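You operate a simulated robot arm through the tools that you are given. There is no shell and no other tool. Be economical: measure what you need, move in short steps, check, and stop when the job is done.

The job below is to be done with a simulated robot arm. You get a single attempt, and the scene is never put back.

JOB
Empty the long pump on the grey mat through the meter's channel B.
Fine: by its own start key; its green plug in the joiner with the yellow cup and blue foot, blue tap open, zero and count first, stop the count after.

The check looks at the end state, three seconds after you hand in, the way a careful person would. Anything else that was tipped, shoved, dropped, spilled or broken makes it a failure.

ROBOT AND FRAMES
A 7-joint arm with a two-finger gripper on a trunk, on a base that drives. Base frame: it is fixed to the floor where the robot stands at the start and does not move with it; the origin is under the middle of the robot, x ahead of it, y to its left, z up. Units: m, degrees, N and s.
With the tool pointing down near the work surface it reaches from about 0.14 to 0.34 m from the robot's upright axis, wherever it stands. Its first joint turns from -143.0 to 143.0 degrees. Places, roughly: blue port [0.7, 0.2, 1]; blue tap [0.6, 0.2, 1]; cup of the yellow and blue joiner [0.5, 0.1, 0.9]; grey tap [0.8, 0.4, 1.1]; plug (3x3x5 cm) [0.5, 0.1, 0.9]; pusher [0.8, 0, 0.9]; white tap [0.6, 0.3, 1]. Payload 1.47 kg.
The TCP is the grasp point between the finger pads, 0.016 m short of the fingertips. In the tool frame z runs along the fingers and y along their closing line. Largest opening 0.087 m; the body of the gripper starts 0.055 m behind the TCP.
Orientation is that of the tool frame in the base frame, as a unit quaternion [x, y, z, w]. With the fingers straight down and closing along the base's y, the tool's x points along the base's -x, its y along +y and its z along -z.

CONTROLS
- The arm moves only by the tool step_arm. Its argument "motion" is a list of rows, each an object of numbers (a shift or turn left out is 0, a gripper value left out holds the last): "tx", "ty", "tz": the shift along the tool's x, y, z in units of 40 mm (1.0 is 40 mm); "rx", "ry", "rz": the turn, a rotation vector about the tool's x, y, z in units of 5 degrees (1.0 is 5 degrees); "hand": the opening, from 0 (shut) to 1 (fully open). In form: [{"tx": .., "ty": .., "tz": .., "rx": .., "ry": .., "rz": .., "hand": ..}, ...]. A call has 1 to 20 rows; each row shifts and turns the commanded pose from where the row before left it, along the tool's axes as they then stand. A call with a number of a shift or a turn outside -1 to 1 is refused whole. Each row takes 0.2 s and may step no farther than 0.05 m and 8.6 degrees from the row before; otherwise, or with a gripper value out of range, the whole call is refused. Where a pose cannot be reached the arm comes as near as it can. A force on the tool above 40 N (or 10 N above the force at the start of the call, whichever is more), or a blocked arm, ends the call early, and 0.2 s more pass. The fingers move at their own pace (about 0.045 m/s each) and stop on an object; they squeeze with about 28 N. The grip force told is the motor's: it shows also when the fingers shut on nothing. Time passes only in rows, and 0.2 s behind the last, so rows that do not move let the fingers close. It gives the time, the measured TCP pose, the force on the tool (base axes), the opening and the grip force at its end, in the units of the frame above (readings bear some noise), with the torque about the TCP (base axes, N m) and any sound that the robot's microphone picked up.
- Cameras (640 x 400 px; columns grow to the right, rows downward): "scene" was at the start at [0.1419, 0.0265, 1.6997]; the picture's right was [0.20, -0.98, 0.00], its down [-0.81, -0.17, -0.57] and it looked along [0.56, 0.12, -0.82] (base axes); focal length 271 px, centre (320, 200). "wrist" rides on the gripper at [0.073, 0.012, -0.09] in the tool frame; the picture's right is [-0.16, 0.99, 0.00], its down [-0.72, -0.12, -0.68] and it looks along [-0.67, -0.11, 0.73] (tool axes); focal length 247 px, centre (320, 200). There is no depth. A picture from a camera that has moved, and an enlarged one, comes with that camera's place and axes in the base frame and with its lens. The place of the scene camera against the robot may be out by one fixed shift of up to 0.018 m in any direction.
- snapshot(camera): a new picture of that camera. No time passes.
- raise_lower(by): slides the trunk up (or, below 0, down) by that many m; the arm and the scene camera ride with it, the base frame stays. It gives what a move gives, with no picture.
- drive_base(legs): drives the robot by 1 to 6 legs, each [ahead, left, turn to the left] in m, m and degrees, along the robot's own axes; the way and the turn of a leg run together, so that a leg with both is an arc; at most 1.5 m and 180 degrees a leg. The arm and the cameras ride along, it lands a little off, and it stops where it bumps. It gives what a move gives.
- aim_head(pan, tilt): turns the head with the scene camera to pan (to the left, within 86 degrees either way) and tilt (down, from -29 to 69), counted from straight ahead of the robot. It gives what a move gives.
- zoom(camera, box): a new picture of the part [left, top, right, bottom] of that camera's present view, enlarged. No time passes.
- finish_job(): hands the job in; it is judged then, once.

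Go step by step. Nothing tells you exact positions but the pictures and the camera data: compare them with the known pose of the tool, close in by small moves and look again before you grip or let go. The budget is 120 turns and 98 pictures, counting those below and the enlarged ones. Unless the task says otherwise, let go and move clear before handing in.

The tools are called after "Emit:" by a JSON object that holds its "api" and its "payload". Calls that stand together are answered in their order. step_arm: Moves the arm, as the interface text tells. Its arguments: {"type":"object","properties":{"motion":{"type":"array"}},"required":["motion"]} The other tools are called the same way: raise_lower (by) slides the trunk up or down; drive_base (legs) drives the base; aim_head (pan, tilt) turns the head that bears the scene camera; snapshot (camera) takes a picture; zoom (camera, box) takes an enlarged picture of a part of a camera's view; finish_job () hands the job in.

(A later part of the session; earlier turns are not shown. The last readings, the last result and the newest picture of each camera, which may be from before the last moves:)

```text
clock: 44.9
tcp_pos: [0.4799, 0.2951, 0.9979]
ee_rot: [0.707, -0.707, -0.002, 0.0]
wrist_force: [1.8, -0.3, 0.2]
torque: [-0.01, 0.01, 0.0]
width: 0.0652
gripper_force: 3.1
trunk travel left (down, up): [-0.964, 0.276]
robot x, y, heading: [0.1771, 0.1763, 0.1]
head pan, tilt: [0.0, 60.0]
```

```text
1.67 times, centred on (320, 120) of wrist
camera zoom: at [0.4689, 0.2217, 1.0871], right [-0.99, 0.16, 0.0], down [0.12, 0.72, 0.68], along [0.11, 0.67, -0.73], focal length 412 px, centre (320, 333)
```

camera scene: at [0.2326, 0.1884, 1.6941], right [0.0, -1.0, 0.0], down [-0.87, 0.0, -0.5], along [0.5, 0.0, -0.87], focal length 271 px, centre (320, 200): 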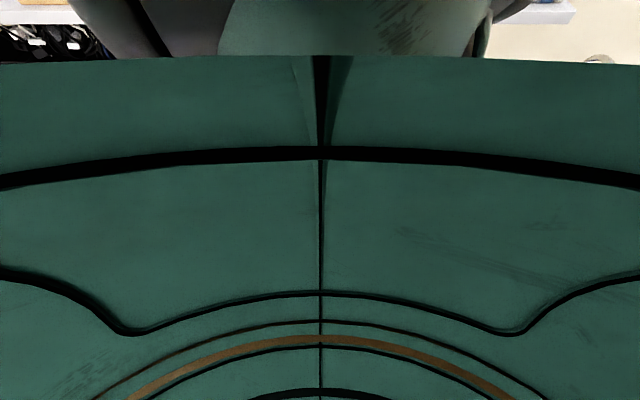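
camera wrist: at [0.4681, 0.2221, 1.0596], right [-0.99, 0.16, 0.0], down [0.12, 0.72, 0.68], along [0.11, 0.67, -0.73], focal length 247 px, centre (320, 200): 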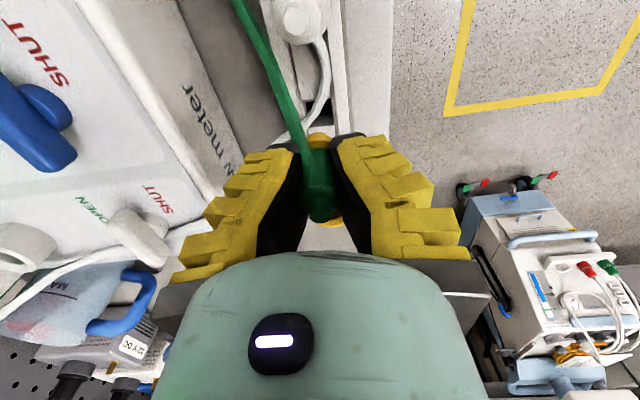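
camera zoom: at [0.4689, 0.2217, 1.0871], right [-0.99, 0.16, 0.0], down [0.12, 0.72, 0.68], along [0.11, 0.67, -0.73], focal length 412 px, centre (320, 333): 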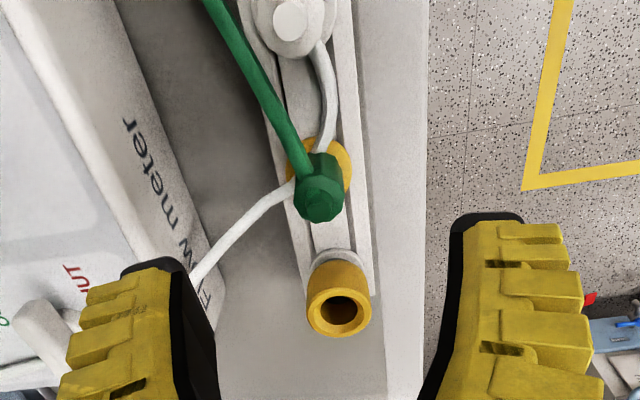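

The plug sits as before. I carry the hand along the rack at z≈0.985 toward the yellow/blue joiner.

Emit:
{"api": "step_arm", "payload": {"motion": [{"tx": 0.8, "tz": 0.3}, {"tx": 0.8}, {"tx": 0.8}, {"tx": 0.8}, {"tx": 0.8}]}}

Emit:
{"api": "snapshot", "payload": {"camera": "wrist"}}

```text
clock: 46.1
tcp_pos: [0.5299, 0.1963, 0.9917]
ee_rot: [0.762, -0.645, 0.001, -0.057]
wrist_force: [-0.3, -0.4, -0.4]
torque: [0.01, 0.04, 0.0]
width: 0.0654
gripper_force: 2.9
trunk travel left (down, up): [-0.964, 0.276]
robot x, y, heading: [0.1752, 0.1777, 0.0]
head pan, tilt: [0.0, 60.0]
stopped in row 5: the arm was blocked; the commanded pose is now the measured one
```

```text
59 pictures are left
camera wrist: at [0.5239, 0.1151, 1.0751], right [-1.0, 0.0, -0.08], down [-0.06, 0.67, 0.74], along [0.05, 0.74, -0.67], focal length 247 px, centre (320, 200)
```

wrist: 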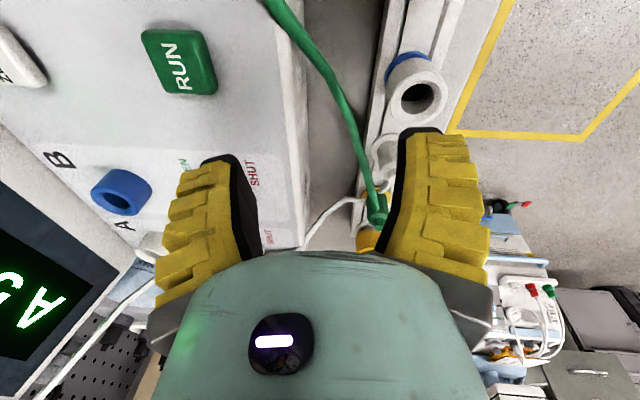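

The wrist yaw limit blocks me here with the hand turned this way. I lift, and turn the hand back to its default yaw (closing along y), which also suits the tilted port.

Emit:
{"api": "step_arm", "payload": {"motion": [{"tz": -0.8}, {"tz": -0.8}, {"rz": 1, "ry": 0.08}, {"rz": 1, "ry": 0.08}, {"rz": 1, "ry": 0.08}, {"rz": 1, "ry": 0.08}, {"rz": 1, "ry": 0.08}, {"rz": 1, "ry": 0.08}, {"rz": 1, "ry": 0.08}, {"rz": 1, "ry": 0.08}, {"rz": 1, "ry": 0.08}, {"rz": 1, "ry": 0.08}, {"rz": 1, "ry": 0.08}, {"rz": 1, "ry": 0.08}, {"rz": 1, "ry": 0.08}, {"rz": 1, "ry": 0.08}, {"rz": 1, "ry": 0.08}, {"rz": 1, "ry": 0.08}, {"rz": 1, "ry": 0.08}, {"rz": 1}]}}

```text
clock: 46.6
tcp_pos: [0.5407, 0.2453, 1.044]
ee_rot: [0.843, -0.53, -0.003, -0.091]
wrist_force: [0.2, -0.3, 0.2]
torque: [0.0, 0.01, 0.01]
width: 0.0652
gripper_force: 3.1
trunk travel left (down, up): [-0.964, 0.276]
robot x, y, heading: [0.1712, 0.1742, 0.4]
head pan, tilt: [0.0, 60.0]
stopped in row 2: the arm was blocked; the commanded pose is now the measured one
```

Blocked again by the joint limit; I try turning in place only.

Emit:
{"api": "step_arm", "payload": {"motion": [{"rz": 1}, {"rz": 1}, {"rz": 1}, {"rz": 1}, {"rz": 1}, {"rz": 1}, {"rz": 1}, {"rz": 1}]}}

```text
clock: 47.7
tcp_pos: [0.5292, 0.2599, 1.0444]
ee_rot: [0.772, -0.63, -0.026, -0.085]
wrist_force: [-0.4, 0.7, 0.0]
torque: [0.01, -0.01, -0.01]
width: 0.0653
gripper_force: 3.6
trunk travel left (down, up): [-0.964, 0.276]
robot x, y, heading: [0.1759, 0.1765, 0.1]
head pan, tilt: [0.0, 60.0]
stopped in row 5: the arm was blocked; the commanded pose is now the measured one
```

It gives that way. I step toward the known-good spot on the left while correcting the tilt.

Emit:
{"api": "step_arm", "payload": {"motion": [{"tx": -0.3, "rz": 0.5}, {"tx": -0.3, "rx": -0.24, "ry": 0.45, "rz": 0.5}, {"tx": -0.3, "rx": -0.24, "ry": 0.45, "rz": 0.5}, {"rx": -0.24, "ry": 0.45, "rz": 0.5}, {"rx": -0.24, "ry": 0.45, "rz": 0.3}]}}

```text
clock: 48.9
tcp_pos: [0.522, 0.2913, 1.0485]
ee_rot: [-0.705, 0.709, 0.001, -0.005]
wrist_force: [1.1, 0.6, 1.4]
torque: [-0.02, 0.0, 0.02]
width: 0.0655
gripper_force: 3.0
trunk travel left (down, up): [-0.964, 0.276]
robot x, y, heading: [0.1744, 0.1761, 0.3]
head pan, tilt: [0.0, 60.0]
```

Squared up again. Now turn back to default yaw while rising a little.

Emit:
{"api": "step_arm", "payload": {"motion": [{"rz": 1, "tz": -0.3}, {"rz": 1, "tz": -0.3}, {"rz": 1, "tz": -0.3}, {"rz": 1}, {"rz": 1}, {"rz": 1}, {"rz": 1}, {"rz": 1}, {"rz": 1}, {"rz": 1}, {"rz": 1}, {"rz": 1}, {"rz": 1}, {"rz": 1}, {"rz": 1}, {"rz": 1}, {"rz": 1}, {"rz": 1}]}}

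Emit:
{"api": "snapshot", "payload": {"camera": "wrist"}}

```text
clock: 52.7
tcp_pos: [0.521, 0.2923, 1.0852]
ee_rot: [0.002, 1.0, -0.001, -0.004]
wrist_force: [-0.4, 0.3, 0.5]
torque: [-0.03, -0.04, 0.03]
width: 0.0653
gripper_force: 3.2
trunk travel left (down, up): [-0.964, 0.276]
robot x, y, heading: [0.1752, 0.1742, 0.4]
head pan, tilt: [0.0, 60.0]
```

```text
58 pictures are left
camera wrist: at [0.4503, 0.3049, 1.1756], right [0.16, 0.99, 0.0], down [0.73, -0.12, 0.67], along [0.66, -0.11, -0.74], focal length 247 px, centre (320, 200)
```

wrist: 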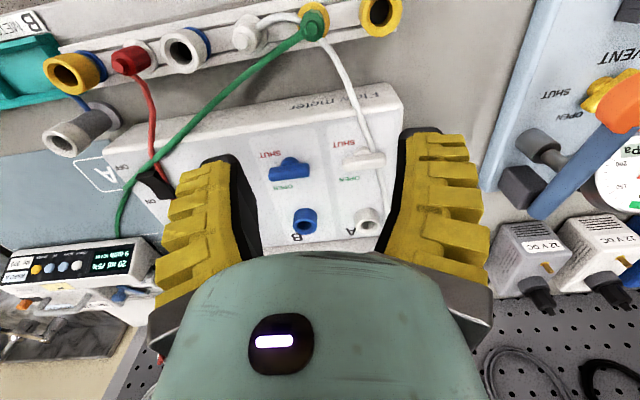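

Default yaw restored. I slide the base right so this same arm pose comes over the yellow/blue joiner.

Emit:
{"api": "drive_base", "payload": {"legs": [[-0.01, -0.225, 0]]}}

Emit:
{"api": "step_arm", "payload": {"motion": [{"tx": 0.4, "tz": 0.5}, {"tx": 0.3, "tz": 0.5}]}}

Emit:
{"api": "snapshot", "payload": {"camera": "wrist"}}

```text
clock: 54.5
tcp_pos: [0.5128, 0.0594, 1.0846]
ee_rot: [0.004, 1.0, -0.001, -0.004]
wrist_force: [0.6, 1.3, 1.0]
torque: [-0.01, -0.01, -0.01]
width: 0.0652
gripper_force: 3.0
trunk travel left (down, up): [-0.964, 0.276]
robot x, y, heading: [0.1646, -0.0534, -0.2]
head pan, tilt: [0.0, 60.0]
```

```text
clock: 55.1
tcp_pos: [0.4849, 0.0611, 1.0441]
ee_rot: [0.004, 1.0, -0.001, -0.003]
wrist_force: [-0.2, 0.3, -0.2]
torque: [0.01, 0.02, 0.0]
width: 0.0655
gripper_force: 3.5
trunk travel left (down, up): [-0.964, 0.276]
robot x, y, heading: [0.1655, -0.0526, -0.0]
head pan, tilt: [0.0, 60.0]
```

```text
57 pictures are left
camera wrist: at [0.4125, 0.0737, 1.135], right [0.17, 0.99, 0.0], down [0.73, -0.12, 0.68], along [0.67, -0.11, -0.74], focal length 247 px, centre (320, 200)
```

wrist: 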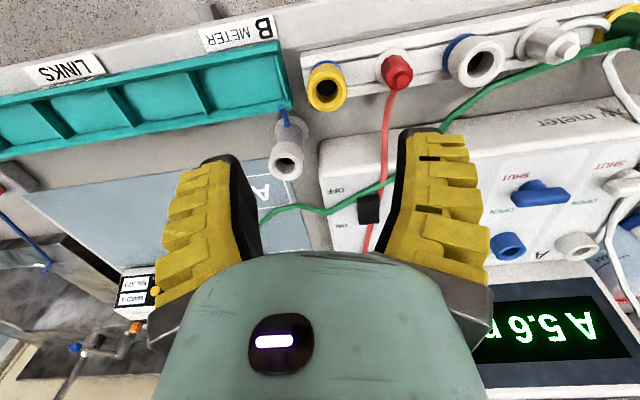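

The yellow/blue joiner's cup is at about (0.486, 0.066). I narrow the fingers to ~0.05 and lower above it.

Emit:
{"api": "step_arm", "payload": {"motion": [{"tz": 0.5, "ty": 0.1, "hand": 0.55}, {"tz": 0.5}, {"tz": 0.5}, {"tz": 0.3}]}}

Emit:
{"api": "snapshot", "payload": {"camera": "wrist"}}

```text
clock: 56.1
tcp_pos: [0.4846, 0.0656, 0.972]
ee_rot: [0.005, 1.0, 0.0, -0.003]
wrist_force: [0.2, -0.5, -0.4]
torque: [-0.01, -0.01, 0.0]
width: 0.0535
gripper_force: 3.1
trunk travel left (down, up): [-0.964, 0.276]
robot x, y, heading: [0.1647, -0.0532, -0.4]
head pan, tilt: [0.0, 60.0]
```

```text
56 pictures are left
camera wrist: at [0.4121, 0.0777, 1.0638], right [0.17, 0.99, 0.0], down [0.73, -0.12, 0.68], along [0.67, -0.11, -0.74], focal length 247 px, centre (320, 200)
```

wrist: 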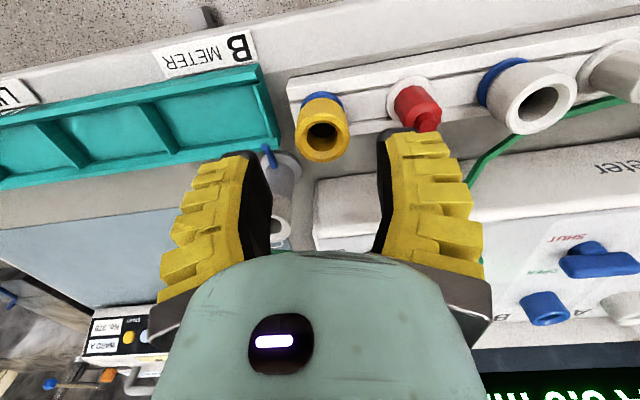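

Aligned in y; I descend 3 cm and look again.

Emit:
{"api": "step_arm", "payload": {"motion": [{"tz": 0.4}, {"tz": 0.35}]}}

Emit:
{"api": "snapshot", "payload": {"camera": "wrist"}}

```text
clock: 56.7
tcp_pos: [0.4842, 0.0646, 0.942]
ee_rot: [0.004, 1.0, -0.001, -0.004]
wrist_force: [0.6, 0.3, 0.5]
torque: [-0.01, 0.0, 0.0]
width: 0.0533
gripper_force: 4.2
trunk travel left (down, up): [-0.964, 0.276]
robot x, y, heading: [0.1653, -0.0533, -0.3]
head pan, tilt: [0.0, 60.0]
```

```text
55 pictures are left
camera wrist: at [0.4122, 0.0773, 1.0333], right [0.17, 0.99, 0.0], down [0.73, -0.12, 0.67], along [0.66, -0.12, -0.74], focal length 247 px, centre (320, 200)
```

wrist: 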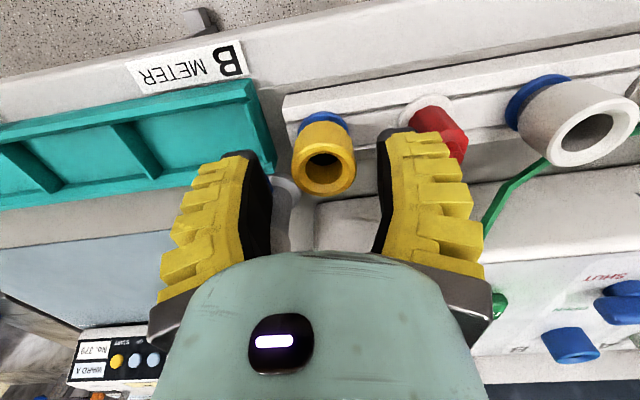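

Cup rim ≈ (0.485, 0.067, 0.932), with 3 mm clearance to the red plug's flange. I narrow slightly, descend and grip.

Emit:
{"api": "step_arm", "payload": {"motion": [{"hand": 0.47}, {"tz": 0.3}, {"tz": 0.3}, {"hand": 0}, {"hand": 0}, {"hand": 0}, {"hand": 0}]}}

Emit:
{"api": "snapshot", "payload": {"camera": "wrist"}}

```text
clock: 58.3
tcp_pos: [0.4846, 0.0666, 0.919]
ee_rot: [0.005, 1.0, 0.0, -0.003]
wrist_force: [-0.2, 3.9, 11.4]
torque: [0.3, -0.01, -0.04]
width: 0.0235
gripper_force: 28.0
trunk travel left (down, up): [-0.964, 0.276]
robot x, y, heading: [0.1648, -0.0531, -0.2]
head pan, tilt: [0.0, 60.0]
```

```text
54 pictures are left
camera wrist: at [0.4128, 0.0783, 1.0106], right [0.17, 0.99, 0.0], down [0.73, -0.12, 0.68], along [0.67, -0.11, -0.74], focal length 247 px, centre (320, 200)
```

wrist: 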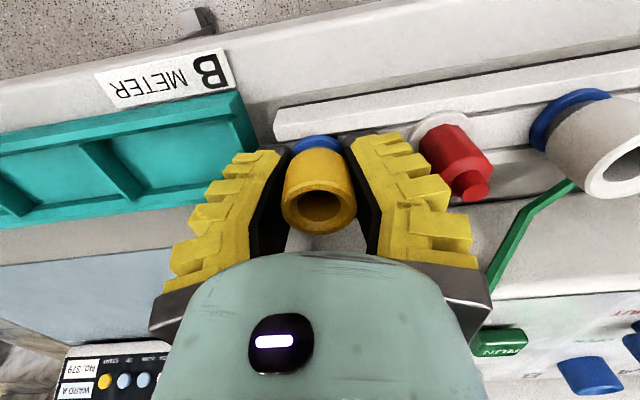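

The joiner is gripped. I lift it out of the rack.

Emit:
{"api": "step_arm", "payload": {"motion": [{"tz": -0.2}, {"tz": -0.4}, {"tz": -0.6}, {"tz": -0.8}, {"tz": -0.8}]}}

Emit:
{"api": "snapshot", "payload": {"camera": "wrist"}}

```text
clock: 59.5
tcp_pos: [0.4849, 0.064, 1.0313]
ee_rot: [0.006, 1.0, -0.002, -0.005]
wrist_force: [-0.2, 0.8, 0.2]
torque: [0.01, -0.01, -0.02]
width: 0.0236
gripper_force: 28.2
trunk travel left (down, up): [-0.964, 0.276]
robot x, y, heading: [0.1659, -0.0547, -0.6]
head pan, tilt: [0.0, 60.0]
```

```text
53 pictures are left
camera wrist: at [0.4144, 0.0769, 1.1226], right [0.17, 0.99, 0.0], down [0.73, -0.12, 0.67], along [0.66, -0.12, -0.74], focal length 247 px, centre (320, 200)
```

wrist: 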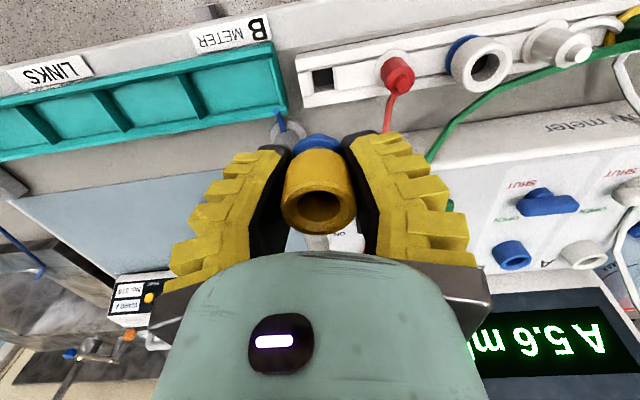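

The joiner is out. By triangulation the blue port's rim is at ≈ (0.677, 0.248, 0.960), blue tap handle ≈ (0.593, 0.249, 0.963). I shift the base left and slightly forward to view the port.

Emit:
{"api": "drive_base", "payload": {"legs": [[0, 0.185, 0.5], [0.06, 0, 0]]}}

Emit:
{"api": "snapshot", "payload": {"camera": "wrist"}}

Emit:
{"api": "zoom", "payload": {"camera": "wrist", "box": [160, 0, 480, 200]}}

```text
clock: 61.6
tcp_pos: [0.5429, 0.2562, 1.0323]
ee_rot: [-0.002, 1.0, -0.001, -0.005]
wrist_force: [0.2, 0.1, 0.1]
torque: [0.02, -0.01, 0.02]
width: 0.0235
gripper_force: 27.8
trunk travel left (down, up): [-0.964, 0.276]
robot x, y, heading: [0.223, 0.1317, 0.5]
head pan, tilt: [0.0, 60.0]
```

```text
52 pictures are left
camera wrist: at [0.4716, 0.2672, 1.1222], right [0.15, 0.99, 0.0], down [0.73, -0.11, 0.67], along [0.67, -0.11, -0.74], focal length 247 px, centre (320, 200)
```

wrist: 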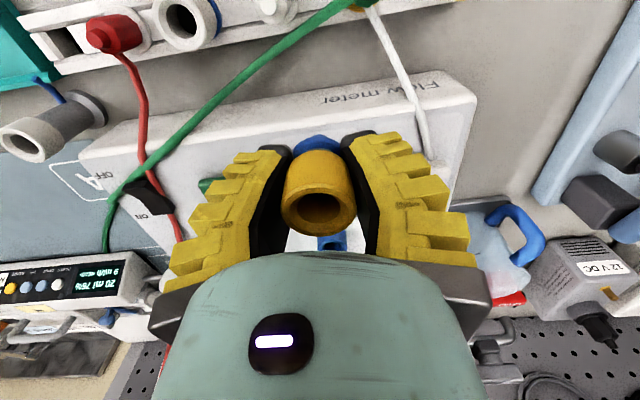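

```text
2.00 times, centred on (320, 100) of wrist
camera zoom: at [0.4716, 0.2672, 1.1222], right [0.15, 0.99, 0.0], down [0.73, -0.11, 0.67], along [0.67, -0.11, -0.74], focal length 494 px, centre (320, 400)
```

zoom: 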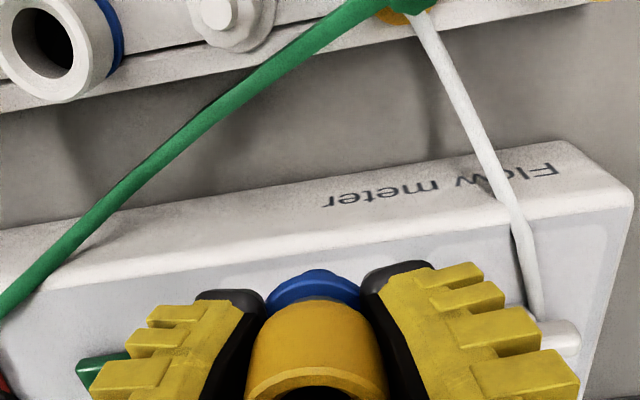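

The joiner hides the port from here. I go forward and a bit right so the port shows beside the fingers.

Emit:
{"api": "drive_base", "payload": {"legs": [[0, -0.1, 0], [0.08, 0, 0]]}}

Emit:
{"api": "snapshot", "payload": {"camera": "wrist"}}

Emit:
{"api": "zoom", "payload": {"camera": "wrist", "box": [380, 20, 600, 200]}}

```text
clock: 63.4
tcp_pos: [0.6238, 0.1585, 1.0316]
ee_rot: [-0.003, 1.0, -0.001, -0.004]
wrist_force: [-0.2, -0.1, 0.7]
torque: [-0.03, 0.02, -0.02]
width: 0.0232
gripper_force: 28.9
trunk travel left (down, up): [-0.964, 0.276]
robot x, y, heading: [0.305, 0.0347, 0.7]
head pan, tilt: [0.0, 60.0]
```

```text
50 pictures are left
camera wrist: at [0.5519, 0.1701, 1.1222], right [0.15, 0.99, 0.0], down [0.73, -0.11, 0.67], along [0.67, -0.1, -0.74], focal length 247 px, centre (320, 200)
```

wrist: 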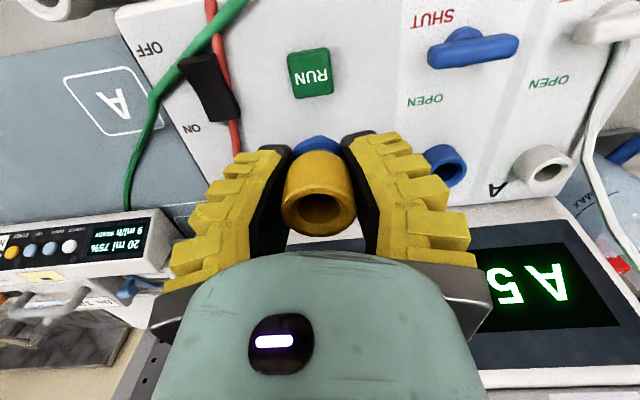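

```text
2.22 times, centred on (490, 110) of wrist
camera zoom: at [0.5519, 0.1701, 1.1222], right [0.15, 0.99, 0.0], down [0.73, -0.11, 0.67], along [0.67, -0.1, -0.74], focal length 549 px, centre (-58, 400)
```

zoom: 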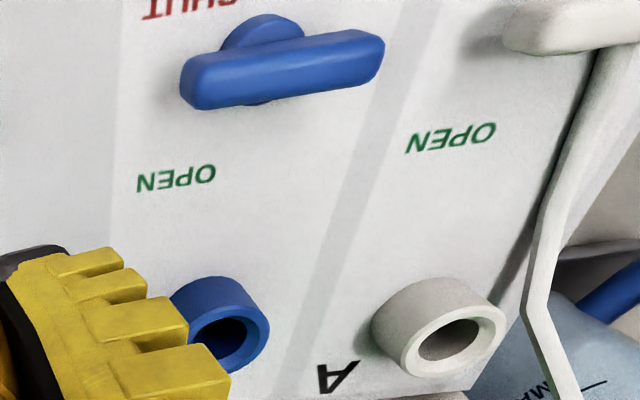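

The panel is almost flat (rises ~3° to the back, z ≈ 0.955), and the port rim is ≈ (0.673, 0.2485, 0.972). I raise the joiner, then move over the port.

Emit:
{"api": "step_arm", "payload": {"motion": [{"tz": -0.6}, {"tz": -0.5}]}}

Emit:
{"api": "drive_base", "payload": {"legs": [[0, 0.09, -0.5], [0.04, 0, 0]]}}

Emit:
{"api": "snapshot", "payload": {"camera": "wrist"}}

```text
clock: 64.0
tcp_pos: [0.6238, 0.1606, 1.0757]
ee_rot: [-0.003, 1.0, -0.001, -0.005]
wrist_force: [0.0, 0.3, -0.2]
torque: [0.01, 0.02, -0.03]
width: 0.0228
gripper_force: 27.9
trunk travel left (down, up): [-0.964, 0.276]
robot x, y, heading: [0.3029, 0.0389, 0.8]
head pan, tilt: [0.0, 60.0]
```

```text
clock: 65.6
tcp_pos: [0.6646, 0.2456, 1.0754]
ee_rot: [0.001, 1.0, -0.001, -0.004]
wrist_force: [0.1, 0.2, -0.2]
torque: [0.01, 0.01, -0.02]
width: 0.0225
gripper_force: 27.9
trunk travel left (down, up): [-0.964, 0.276]
robot x, y, heading: [0.3425, 0.1266, 0.1]
head pan, tilt: [0.0, 60.0]
```

```text
48 pictures are left
camera wrist: at [0.5928, 0.2577, 1.1661], right [0.16, 0.99, 0.0], down [0.73, -0.12, 0.67], along [0.66, -0.11, -0.74], focal length 247 px, centre (320, 200)
```

wrist: 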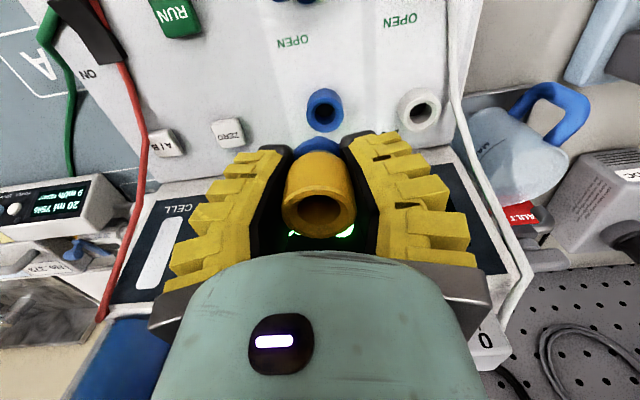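

The port shows clearly at (0.672, 0.248). I tilt by the panel's 3°, centre, and go down in steps.

Emit:
{"api": "step_arm", "payload": {"motion": [{"ry": -0.64}, {"tx": -0.05, "ty": 0.06}, {"tz": 0.4}, {"tz": 0.3}]}}

Emit:
{"api": "zoom", "payload": {"camera": "wrist", "box": [240, 60, 400, 240]}}

```text
clock: 66.6
tcp_pos: [0.6698, 0.2475, 1.0472]
ee_rot: [0.002, 1.0, 0.0, 0.025]
wrist_force: [0.4, -0.5, -0.2]
torque: [-0.01, -0.03, 0.0]
width: 0.0221
gripper_force: 27.9
trunk travel left (down, up): [-0.964, 0.276]
robot x, y, heading: [0.3444, 0.1258, 0.5]
head pan, tilt: [0.0, 60.0]
```

```text
2.22 times, centred on (320, 150) of wrist
camera zoom: at [0.5916, 0.2601, 1.1348], right [0.16, 0.99, 0.0], down [0.69, -0.12, 0.71], along [0.7, -0.11, -0.7], focal length 549 px, centre (320, 311)
```

zoom: 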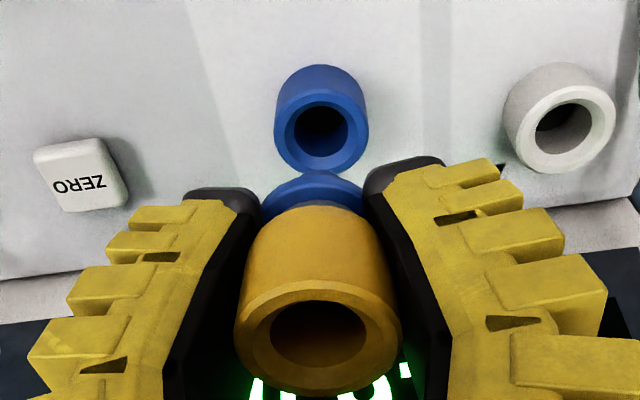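

Nearly centred; I nudge 4 mm back and 1.5 mm left and go down another 1.5 cm, watching the force.

Emit:
{"api": "step_arm", "payload": {"motion": [{"tx": 0.09, "ty": 0.04}, {"tz": 0.2}, {"tz": 0.2}]}}

Emit:
{"api": "zoom", "payload": {"camera": "wrist", "box": [240, 60, 400, 240]}}

```text
clock: 67.4
tcp_pos: [0.6652, 0.2492, 1.0317]
ee_rot: [0.002, 1.0, -0.001, 0.023]
wrist_force: [-0.1, 0.0, 0.1]
torque: [0.01, -0.01, 0.01]
width: 0.0222
gripper_force: 27.8
trunk travel left (down, up): [-0.964, 0.276]
robot x, y, heading: [0.3465, 0.124, 0.1]
head pan, tilt: [0.0, 60.0]
```

```text
2.22 times, centred on (320, 150) of wrist
camera zoom: at [0.5885, 0.2616, 1.1182], right [0.16, 0.99, 0.0], down [0.69, -0.12, 0.71], along [0.7, -0.11, -0.7], focal length 549 px, centre (320, 311)
```

zoom: 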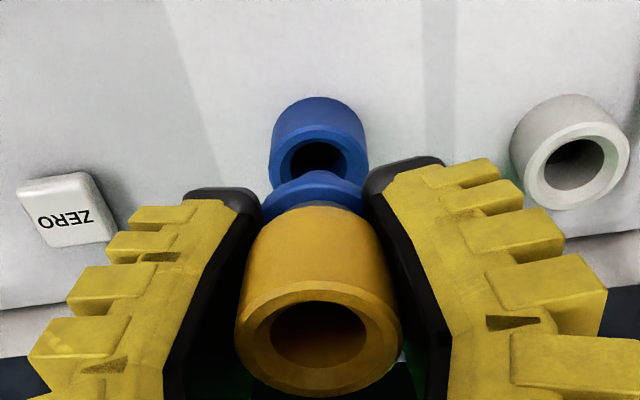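

Ring is still ~2 cm above the port. I continue down along the axis in small steps.

Emit:
{"api": "step_arm", "payload": {"motion": [{"tz": 0.15}, {"tz": 0.15}, {"tz": 0.1}]}}

Emit:
{"api": "zoom", "payload": {"camera": "wrist", "box": [240, 60, 400, 240]}}

```text
clock: 68.2
tcp_pos: [0.6654, 0.2493, 1.0164]
ee_rot: [0.002, 1.0, 0.0, 0.023]
wrist_force: [0.6, -0.8, 0.5]
torque: [0.0, -0.01, -0.01]
width: 0.0219
gripper_force: 28.0
trunk travel left (down, up): [-0.964, 0.276]
robot x, y, heading: [0.344, 0.1243, 0.0]
head pan, tilt: [0.0, 60.0]
```

```text
2.22 times, centred on (320, 150) of wrist
camera zoom: at [0.5895, 0.2614, 1.102], right [0.16, 0.99, 0.01], down [0.69, -0.12, 0.71], along [0.7, -0.11, -0.7], focal length 549 px, centre (320, 311)
```

zoom: 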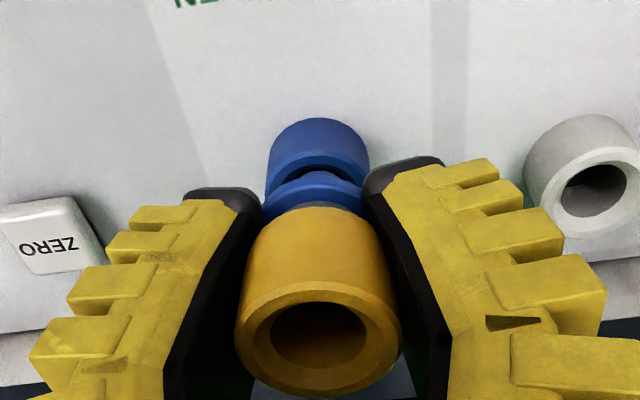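

Still centred on the port axis. Further down.

Emit:
{"api": "step_arm", "payload": {"motion": [{"tz": 0.12, "ty": 0.02}, {"tz": 0.12}, {"tz": 0.1}]}}

Emit:
{"api": "zoom", "payload": {"camera": "wrist", "box": [240, 60, 400, 240]}}

```text
clock: 69.0
tcp_pos: [0.6682, 0.25, 1.0009]
ee_rot: [0.001, 1.0, 0.0, 0.025]
wrist_force: [-0.1, -0.3, 1.7]
torque: [0.0, -0.01, 0.0]
width: 0.0218
gripper_force: 28.3
trunk travel left (down, up): [-0.964, 0.276]
robot x, y, heading: [0.3406, 0.1272, -0.1]
head pan, tilt: [0.0, 60.0]
```

```text
2.22 times, centred on (320, 150) of wrist
camera zoom: at [0.5911, 0.2624, 1.0884], right [0.16, 0.99, 0.01], down [0.69, -0.12, 0.71], along [0.71, -0.11, -0.7], focal length 549 px, centre (320, 311)
```

zoom: 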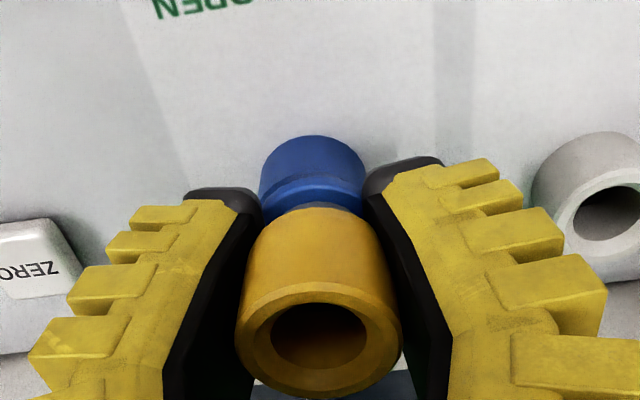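

The ring now covers the port rim with almost no force: the peg seems to be entering. I press on gently.

Emit:
{"api": "step_arm", "payload": {"motion": [{"tz": 0.1}, {"tz": 0.1}, {"tz": 0.1}]}}

Emit:
{"api": "zoom", "payload": {"camera": "wrist", "box": [240, 60, 400, 240]}}

```text
clock: 69.8
tcp_pos: [0.6714, 0.2465, 0.9904]
ee_rot: [0.002, 1.0, -0.006, 0.026]
wrist_force: [5.9, -9.7, 14.4]
torque: [-0.11, -0.02, 0.04]
width: 0.0288
gripper_force: 28.0
trunk travel left (down, up): [-0.964, 0.276]
robot x, y, heading: [0.3424, 0.1257, 0.2]
head pan, tilt: [0.0, 60.0]
```

```text
2.22 times, centred on (320, 150) of wrist
camera zoom: at [0.5933, 0.2594, 1.0755], right [0.16, 0.99, 0.0], down [0.69, -0.11, 0.72], along [0.71, -0.12, -0.7], focal length 549 px, centre (320, 311)
```

zoom: 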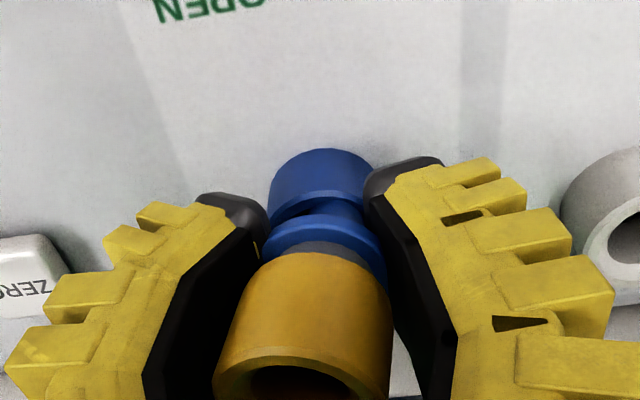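

The joiner slipped up in the fingers and tilted: the peg is catching on the rim. I back up a little and inspect.

Emit:
{"api": "step_arm", "payload": {"motion": [{"tz": -0.15}, {"tz": -0.2}]}}

Emit:
{"api": "zoom", "payload": {"camera": "wrist", "box": [240, 80, 400, 260]}}

```text
clock: 70.4
tcp_pos: [0.6657, 0.2488, 1.0037]
ee_rot: [0.001, 1.0, -0.001, 0.024]
wrist_force: [-0.5, 0.3, -0.4]
torque: [-0.02, -0.03, -0.01]
width: 0.0249
gripper_force: 27.8
trunk travel left (down, up): [-0.964, 0.276]
robot x, y, heading: [0.3425, 0.1278, 0.2]
head pan, tilt: [0.0, 60.0]
```

```text
2.22 times, centred on (320, 170) of wrist
camera zoom: at [0.5895, 0.2619, 1.0896], right [0.16, 0.99, 0.01], down [0.69, -0.12, 0.71], along [0.7, -0.11, -0.7], focal length 549 px, centre (320, 267)
```

zoom: 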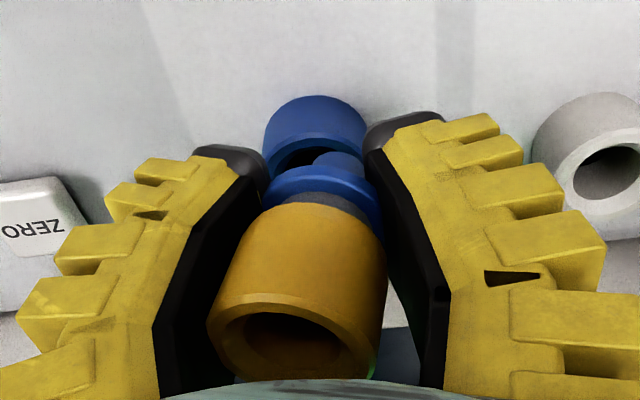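

The joiner now leans ~10° in the hand (peg toward +y), but the peg tip is visible. I lift 1 cm and tilt the hand 10° about x to bring the joiner upright, then look.

Emit:
{"api": "step_arm", "payload": {"motion": [{"tz": -0.3}, {"rx": 1}, {"rx": 1}]}}

Emit:
{"api": "zoom", "payload": {"camera": "wrist", "box": [240, 60, 400, 240]}}

```text
clock: 71.2
tcp_pos: [0.6653, 0.2497, 1.0158]
ee_rot: [0.004, 0.996, -0.089, 0.024]
wrist_force: [0.1, -0.3, -0.7]
torque: [0.01, -0.02, 0.01]
width: 0.0249
gripper_force: 27.5
trunk travel left (down, up): [-0.964, 0.276]
robot x, y, heading: [0.3461, 0.1267, 0.2]
head pan, tilt: [0.0, 60.0]
```

```text
2.22 times, centred on (320, 150) of wrist
camera zoom: at [0.589, 0.2777, 1.0987], right [0.17, 0.97, -0.17], down [0.69, 0.0, 0.72], along [0.7, -0.24, -0.67], focal length 549 px, centre (320, 311)
```

zoom: 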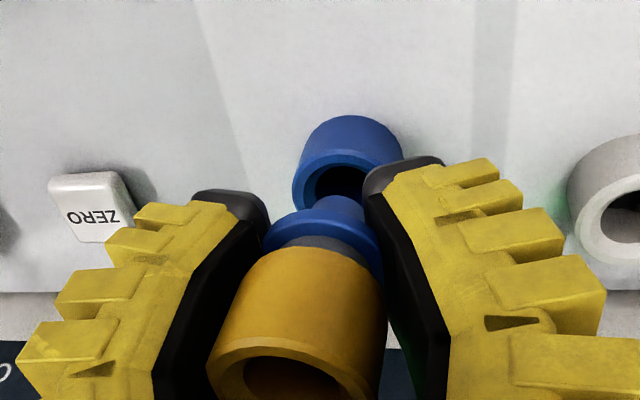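

Joiner is upright again; its peg tip is ≈2 cm above and within 2–3 mm of the port axis. I correct and lower until just above the rim.

Emit:
{"api": "step_arm", "payload": {"motion": [{"tx": -0.053, "ty": 0.1, "tz": 0.2}, {"tz": 0.2}]}}

Emit:
{"api": "zoom", "payload": {"camera": "wrist", "box": [270, 80, 370, 190]}}

```text
clock: 71.8
tcp_pos: [0.6681, 0.2507, 1.0002]
ee_rot: [0.004, 0.996, -0.088, 0.023]
wrist_force: [-0.3, 0.1, 0.1]
torque: [-0.02, 0.0, 0.01]
width: 0.0246
gripper_force: 27.9
trunk travel left (down, up): [-0.964, 0.276]
robot x, y, heading: [0.3383, 0.1208, 0.3]
head pan, tilt: [0.0, 60.0]
```

```text
3.64 times, centred on (320, 135) of wrist
camera zoom: at [0.5917, 0.2776, 1.0828], right [0.17, 0.97, -0.17], down [0.69, 0.0, 0.72], along [0.7, -0.24, -0.67], focal length 898 px, centre (320, 436)
```

zoom: 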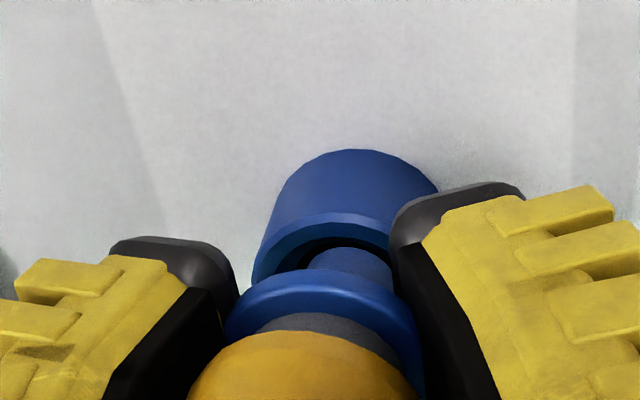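

In this view the peg tip overlaps the port's hole centre. I move along the camera's line of sight so the overlap holds until the tip meets the hole.

Emit:
{"api": "step_arm", "payload": {"motion": [{"tx": -0.035, "ty": -0.004, "tz": 0.06}, {"tx": -0.035, "ty": -0.004, "tz": 0.06}]}}

Emit:
{"api": "zoom", "payload": {"camera": "wrist", "box": [270, 80, 370, 190]}}

```text
clock: 72.4
tcp_pos: [0.6711, 0.2488, 0.9954]
ee_rot: [0.004, 0.996, -0.089, 0.024]
wrist_force: [-0.1, 0.2, 0.9]
torque: [0.01, 0.0, 0.0]
width: 0.0244
gripper_force: 27.8
trunk travel left (down, up): [-0.964, 0.276]
robot x, y, heading: [0.3433, 0.1254, 0.0]
head pan, tilt: [0.0, 60.0]
```

```text
3.64 times, centred on (320, 135) of wrist
camera zoom: at [0.5943, 0.2768, 1.0785], right [0.17, 0.97, -0.17], down [0.69, 0.0, 0.72], along [0.7, -0.24, -0.67], focal length 898 px, centre (320, 436)
```

zoom: 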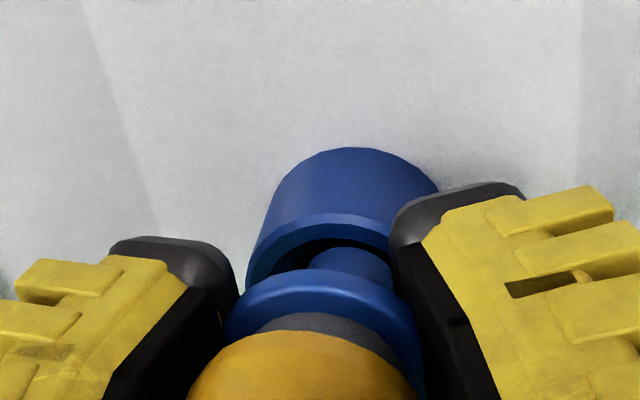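

Hole is clearly wider than the peg; I shift 1 mm right and continue along the same line.

Emit:
{"api": "step_arm", "payload": {"motion": [{"tx": -0.03, "ty": -0.03, "tz": 0.06}, {"tx": -0.02, "ty": 0.01, "tz": 0.08}]}}

Emit:
{"api": "zoom", "payload": {"camera": "wrist", "box": [270, 80, 370, 190]}}

```text
clock: 73.0
tcp_pos: [0.6729, 0.2486, 0.9894]
ee_rot: [0.004, 0.996, -0.088, 0.024]
wrist_force: [1.0, -0.7, -0.2]
torque: [-0.02, 0.02, 0.01]
width: 0.0245
gripper_force: 27.9
trunk travel left (down, up): [-0.964, 0.276]
robot x, y, heading: [0.3444, 0.125, -0.1]
head pan, tilt: [0.0, 60.0]
```

```text
3.64 times, centred on (320, 135) of wrist
camera zoom: at [0.5972, 0.2758, 1.0728], right [0.17, 0.97, -0.17], down [0.69, 0.0, 0.72], along [0.7, -0.24, -0.67], focal length 898 px, centre (320, 436)
```

zoom: 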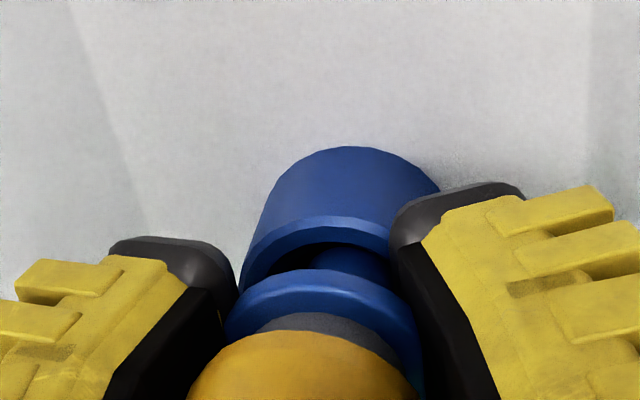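

Peg sits about 2 mm too far left (+y) relative to the hole. I correct and go straight down slightly.

Emit:
{"api": "step_arm", "payload": {"motion": [{"ty": -0.05}, {"tx": -0.01, "ty": 0.012, "tz": 0.07}]}}

Emit:
{"api": "zoom", "payload": {"camera": "wrist", "box": [270, 80, 370, 190]}}

```text
clock: 73.6
tcp_pos: [0.6744, 0.2468, 0.9877]
ee_rot: [0.004, 0.996, -0.087, 0.023]
wrist_force: [-4.6, 0.2, 17.2]
torque: [0.25, 0.07, 0.12]
width: 0.0242
gripper_force: 28.3
trunk travel left (down, up): [-0.964, 0.276]
robot x, y, heading: [0.3436, 0.1247, -0.1]
head pan, tilt: [0.0, 60.0]
```

```text
3.64 times, centred on (320, 135) of wrist
camera zoom: at [0.5981, 0.2742, 1.0706], right [0.17, 0.97, -0.16], down [0.69, 0.0, 0.72], along [0.7, -0.24, -0.67], focal length 898 px, centre (320, 436)
```

zoom: 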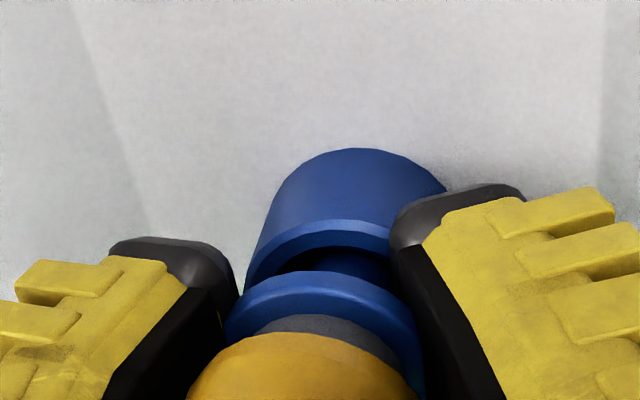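

Contact of 17 N — probably the right fingertip on the port rim rather than the peg. I zoom tightly to see whether the peg tip is already inside the hole.

Emit:
{"api": "zoom", "payload": {"camera": "wrist", "box": [300, 110, 350, 145]}}

```text
11.43 times, centred on (325, 128) of wrist
camera zoom: at [0.5981, 0.2742, 1.0706], right [0.17, 0.97, -0.16], down [0.69, 0.0, 0.72], along [0.7, -0.24, -0.67], focal length 2823 px, centre (263, 1029)
```

zoom: 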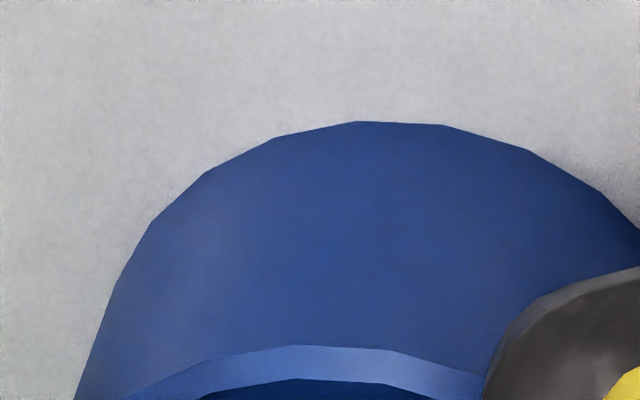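

Emit:
{"api": "zoom", "payload": {"camera": "wrist", "box": [300, 136, 350, 168]}}

```text
12.50 times, centred on (325, 152) of wrist
camera zoom: at [0.5981, 0.2742, 1.0706], right [0.17, 0.97, -0.16], down [0.69, 0.0, 0.72], along [0.7, -0.24, -0.67], focal length 3087 px, centre (258, 800)
```

zoom: 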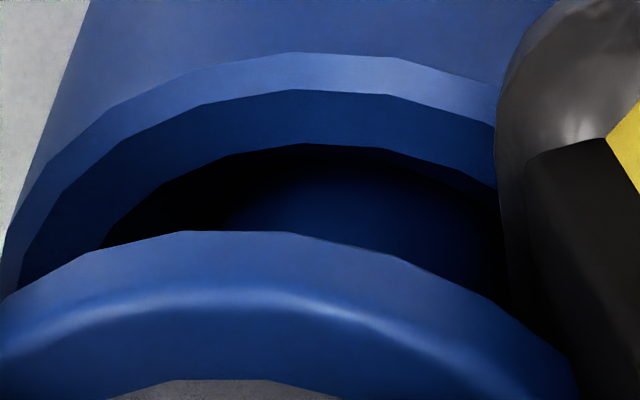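

The peg's end is hidden inside the hole, a few mm deep and close to the +y wall. I centre it by 2 mm, then release so it drops home.

Emit:
{"api": "step_arm", "payload": {"motion": [{"ty": -0.05, "tz": -0.02}, {}]}}

Emit:
{"api": "zoom", "payload": {"camera": "wrist", "box": [290, 130, 350, 168]}}

```text
clock: 74.2
tcp_pos: [0.674, 0.2464, 0.989]
ee_rot: [0.003, 0.996, -0.086, 0.024]
wrist_force: [0.8, 7.8, 4.7]
torque: [0.17, 0.0, 0.0]
width: 0.0242
gripper_force: 28.0
trunk travel left (down, up): [-0.964, 0.276]
robot x, y, heading: [0.3441, 0.1247, 0.2]
head pan, tilt: [0.0, 60.0]
```

```text
10.53 times, centred on (320, 149) of wrist
camera zoom: at [0.5978, 0.2734, 1.0712], right [0.17, 0.97, -0.16], down [0.69, 0.0, 0.72], along [0.7, -0.23, -0.67], focal length 2600 px, centre (320, 737)
```

zoom: 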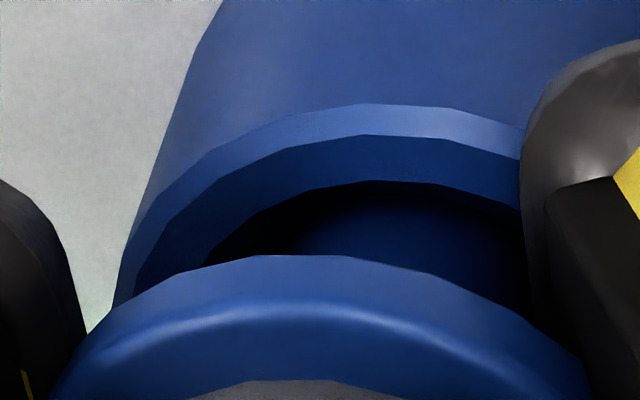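

A sideways push is resisted by 8 N, so the peg is captive in the hole. I release slowly.

Emit:
{"api": "step_arm", "payload": {"motion": [{"hand": 0.32}, {"hand": 0.36}, {"hand": 0.42}, {"hand": 0.5}, {"hand": 0.55}]}}

Emit:
{"api": "zoom", "payload": {"camera": "wrist", "box": [240, 60, 400, 240]}}

```text
clock: 75.4
tcp_pos: [0.6736, 0.2437, 0.9871]
ee_rot: [0.004, 0.996, -0.087, 0.023]
wrist_force: [0.0, 0.4, 0.9]
torque: [0.0, -0.02, 0.0]
width: 0.0533
gripper_force: 4.2
trunk travel left (down, up): [-0.964, 0.276]
robot x, y, heading: [0.3388, 0.1282, 0.1]
head pan, tilt: [0.0, 60.0]
```

```text
2.22 times, centred on (320, 150) of wrist
camera zoom: at [0.5973, 0.2715, 1.0709], right [0.17, 0.97, -0.17], down [0.69, 0.0, 0.72], along [0.7, -0.24, -0.67], focal length 549 px, centre (320, 311)
```

zoom: 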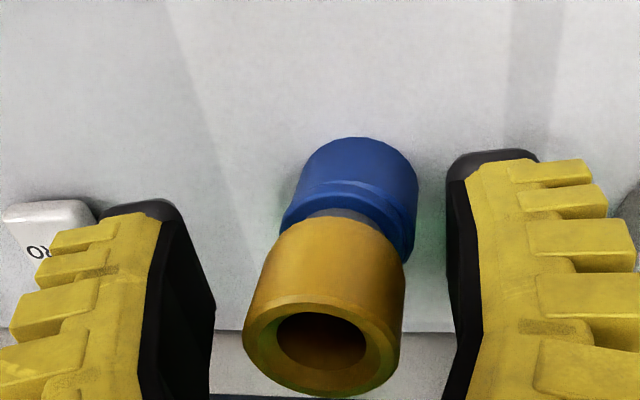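

The joiner dropped fully home in the blue port (cup ≈ (0.669, 0.2485), rim ≈ 1.01). I rise clear, square the hand up, then turn it 90° for the plug.

Emit:
{"api": "step_arm", "payload": {"motion": [{"tz": -0.6}, {"tz": -0.8}, {"tz": -0.8}, {"rx": -1, "hand": 0.6}, {"rx": -1}, {"ry": 0.6}, {}]}}

Emit:
{"api": "step_arm", "payload": {"motion": [{"rz": -1}, {"rz": -1}, {"rz": -1}, {"rz": -1}, {"rz": -1}, {"rz": -1}, {"rz": -1}, {"rz": -1}, {"rz": -1}, {"rz": -1}, {"rz": -1}, {"rz": -1}, {"rz": -1}, {"rz": -1}, {"rz": -1}, {"rz": -1}, {"rz": -1}, {"rz": -1}]}}

Emit:
{"api": "snapshot", "payload": {"camera": "wrist"}}

```text
clock: 77.0
tcp_pos: [0.6706, 0.2607, 1.0739]
ee_rot: [0.001, 1.0, 0.0, -0.003]
wrist_force: [-1.3, -0.4, 0.5]
torque: [-0.04, 0.01, 0.0]
width: 0.0575
gripper_force: 3.5
trunk travel left (down, up): [-0.964, 0.276]
robot x, y, heading: [0.3441, 0.1263, 0.1]
head pan, tilt: [0.0, 60.0]
```

```text
clock: 80.8
tcp_pos: [0.6705, 0.2606, 1.0746]
ee_rot: [-0.706, 0.709, 0.001, -0.002]
wrist_force: [0.1, -0.1, 1.0]
torque: [-0.01, 0.02, 0.02]
width: 0.0575
gripper_force: 3.3
trunk travel left (down, up): [-0.964, 0.276]
robot x, y, heading: [0.3444, 0.1238, 0.2]
head pan, tilt: [0.0, 60.0]
```

```text
32 pictures are left
camera wrist: at [0.6592, 0.1875, 1.1648], right [-0.99, 0.16, 0.01], down [0.12, 0.72, 0.68], along [0.1, 0.67, -0.74], focal length 247 px, centre (320, 200)
```

wrist: 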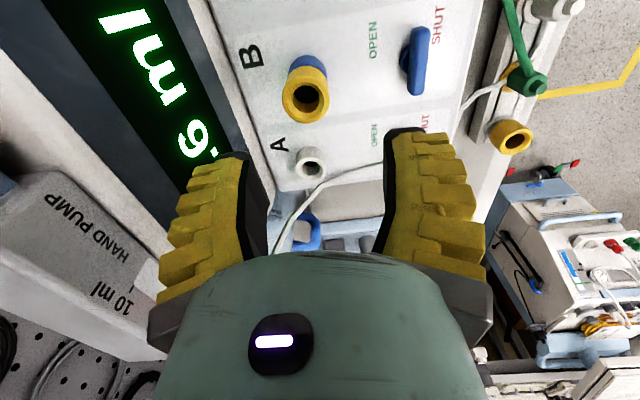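

The joiner stands well seated. I drive back so the hand comes over the green plug.

Emit:
{"api": "drive_base", "payload": {"legs": [[-0.19, 0, 0], [0, 0.035, 0]]}}

Emit:
{"api": "step_arm", "payload": {"motion": [{"tz": 0.6}, {"tz": 0.6}, {"tz": 0.6}, {"tz": 0.5}]}}

Emit:
{"api": "snapshot", "payload": {"camera": "wrist"}}

```text
clock: 82.8
tcp_pos: [0.4788, 0.2949, 1.0749]
ee_rot: [-0.706, 0.708, 0.001, -0.002]
wrist_force: [-0.3, -1.1, 0.2]
torque: [0.01, 0.02, 0.03]
width: 0.0574
gripper_force: 3.6
trunk travel left (down, up): [-0.964, 0.276]
robot x, y, heading: [0.1507, 0.1548, 0.2]
head pan, tilt: [0.0, 60.0]
```

```text
clock: 83.8
tcp_pos: [0.4769, 0.2933, 0.9832]
ee_rot: [-0.706, 0.708, 0.0, -0.003]
wrist_force: [0.4, -1.0, 1.2]
torque: [-0.02, -0.01, -0.01]
width: 0.0573
gripper_force: 3.3
trunk travel left (down, up): [-0.964, 0.276]
robot x, y, heading: [0.1534, 0.1618, 0.2]
head pan, tilt: [0.0, 60.0]
```

```text
31 pictures are left
camera wrist: at [0.4653, 0.221, 1.0734], right [-0.99, 0.16, 0.0], down [0.12, 0.73, 0.68], along [0.11, 0.67, -0.74], focal length 247 px, centre (320, 200)
```

wrist: 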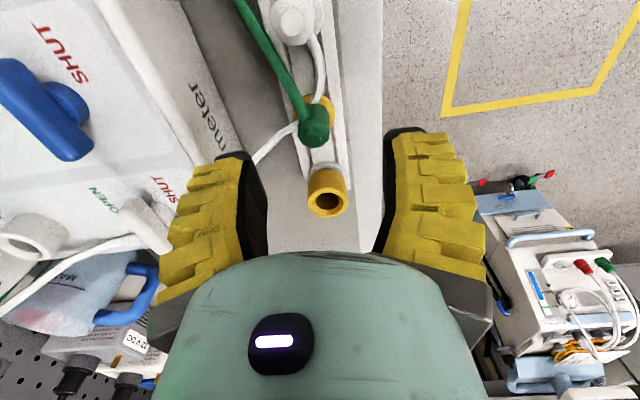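

Over the plug again. I centre (as in the previous grasp, 0.480/0.296), go down to z≈0.927 – a little higher than before – and grip.

Emit:
{"api": "step_arm", "payload": {"motion": [{"tz": 0.5, "ty": -0.07, "tx": -0.06}, {"tz": 0.5}, {"tz": 0.4}, {"hand": 0}, {"hand": 0}, {"hand": 0}, {"hand": 0}, {"hand": 0}]}}

Emit:
{"api": "zoom", "payload": {"camera": "wrist", "box": [220, 40, 420, 260]}}

```text
clock: 85.6
tcp_pos: [0.4795, 0.296, 0.9279]
ee_rot: [-0.706, 0.708, 0.001, -0.002]
wrist_force: [-1.2, -1.1, 9.2]
torque: [-0.15, 0.05, -0.06]
width: 0.0113
gripper_force: 27.9
trunk travel left (down, up): [-0.964, 0.276]
robot x, y, heading: [0.1518, 0.1604, 0.0]
head pan, tilt: [0.0, 60.0]
```

```text
1.82 times, centred on (320, 150) of wrist
camera zoom: at [0.4675, 0.2243, 1.0188], right [-0.99, 0.16, 0.0], down [0.12, 0.72, 0.68], along [0.11, 0.67, -0.74], focal length 449 px, centre (320, 291)
```

zoom: 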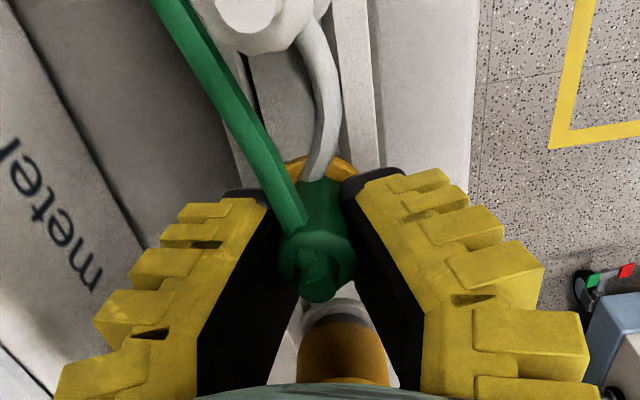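

Gripped. I lift out, then raise with the trunk so the arm stays in its good range.

Emit:
{"api": "step_arm", "payload": {"motion": [{"tz": -0.2}, {"tz": -0.4}, {"tz": -0.6}, {"tz": -0.4}]}}

Emit:
{"api": "raise_lower", "payload": {"by": 0.09}}

Emit:
{"api": "drive_base", "payload": {"legs": [[0, -0.047, 0], [0.165, 0, 0]]}}

Emit:
{"api": "snapshot", "payload": {"camera": "wrist"}}

```text
clock: 86.6
tcp_pos: [0.4801, 0.2962, 0.9912]
ee_rot: [-0.705, 0.709, 0.001, -0.003]
wrist_force: [0.0, -0.3, 0.0]
torque: [0.01, -0.01, 0.03]
width: 0.0069
gripper_force: 27.9
trunk travel left (down, up): [-0.964, 0.276]
robot x, y, heading: [0.1521, 0.1598, -0.1]
head pan, tilt: [0.0, 60.0]
```

```text
clock: 87.8
tcp_pos: [0.4795, 0.2957, 1.0805]
ee_rot: [-0.706, 0.708, 0.001, -0.003]
wrist_force: [0.7, -0.2, 0.2]
torque: [-0.02, -0.02, 0.01]
width: 0.0066
gripper_force: 28.2
trunk travel left (down, up): [-1.054, 0.186]
robot x, y, heading: [0.1501, 0.1628, 0.2]
head pan, tilt: [0.0, 60.0]
```

```text
clock: 89.8
tcp_pos: [0.6419, 0.2501, 1.0811]
ee_rot: [-0.706, 0.708, 0.001, -0.003]
wrist_force: [0.4, -0.6, 0.1]
torque: [0.0, -0.03, -0.01]
width: 0.0061
gripper_force: 27.9
trunk travel left (down, up): [-1.054, 0.186]
robot x, y, heading: [0.3115, 0.1133, -0.1]
head pan, tilt: [0.0, 60.0]
```

```text
29 pictures are left
camera wrist: at [0.6305, 0.1774, 1.1711], right [-0.99, 0.16, 0.01], down [0.12, 0.72, 0.68], along [0.11, 0.67, -0.74], focal length 247 px, centre (320, 200)
```

wrist: 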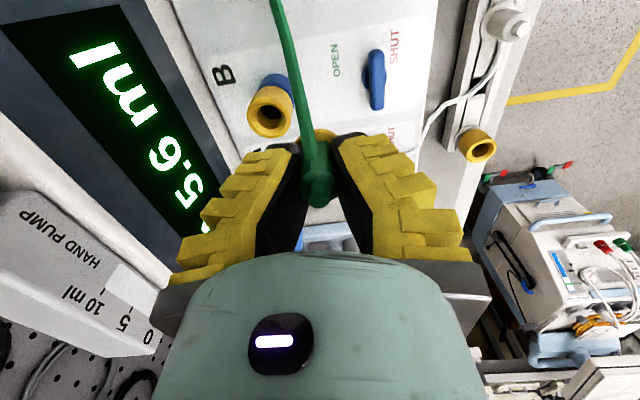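

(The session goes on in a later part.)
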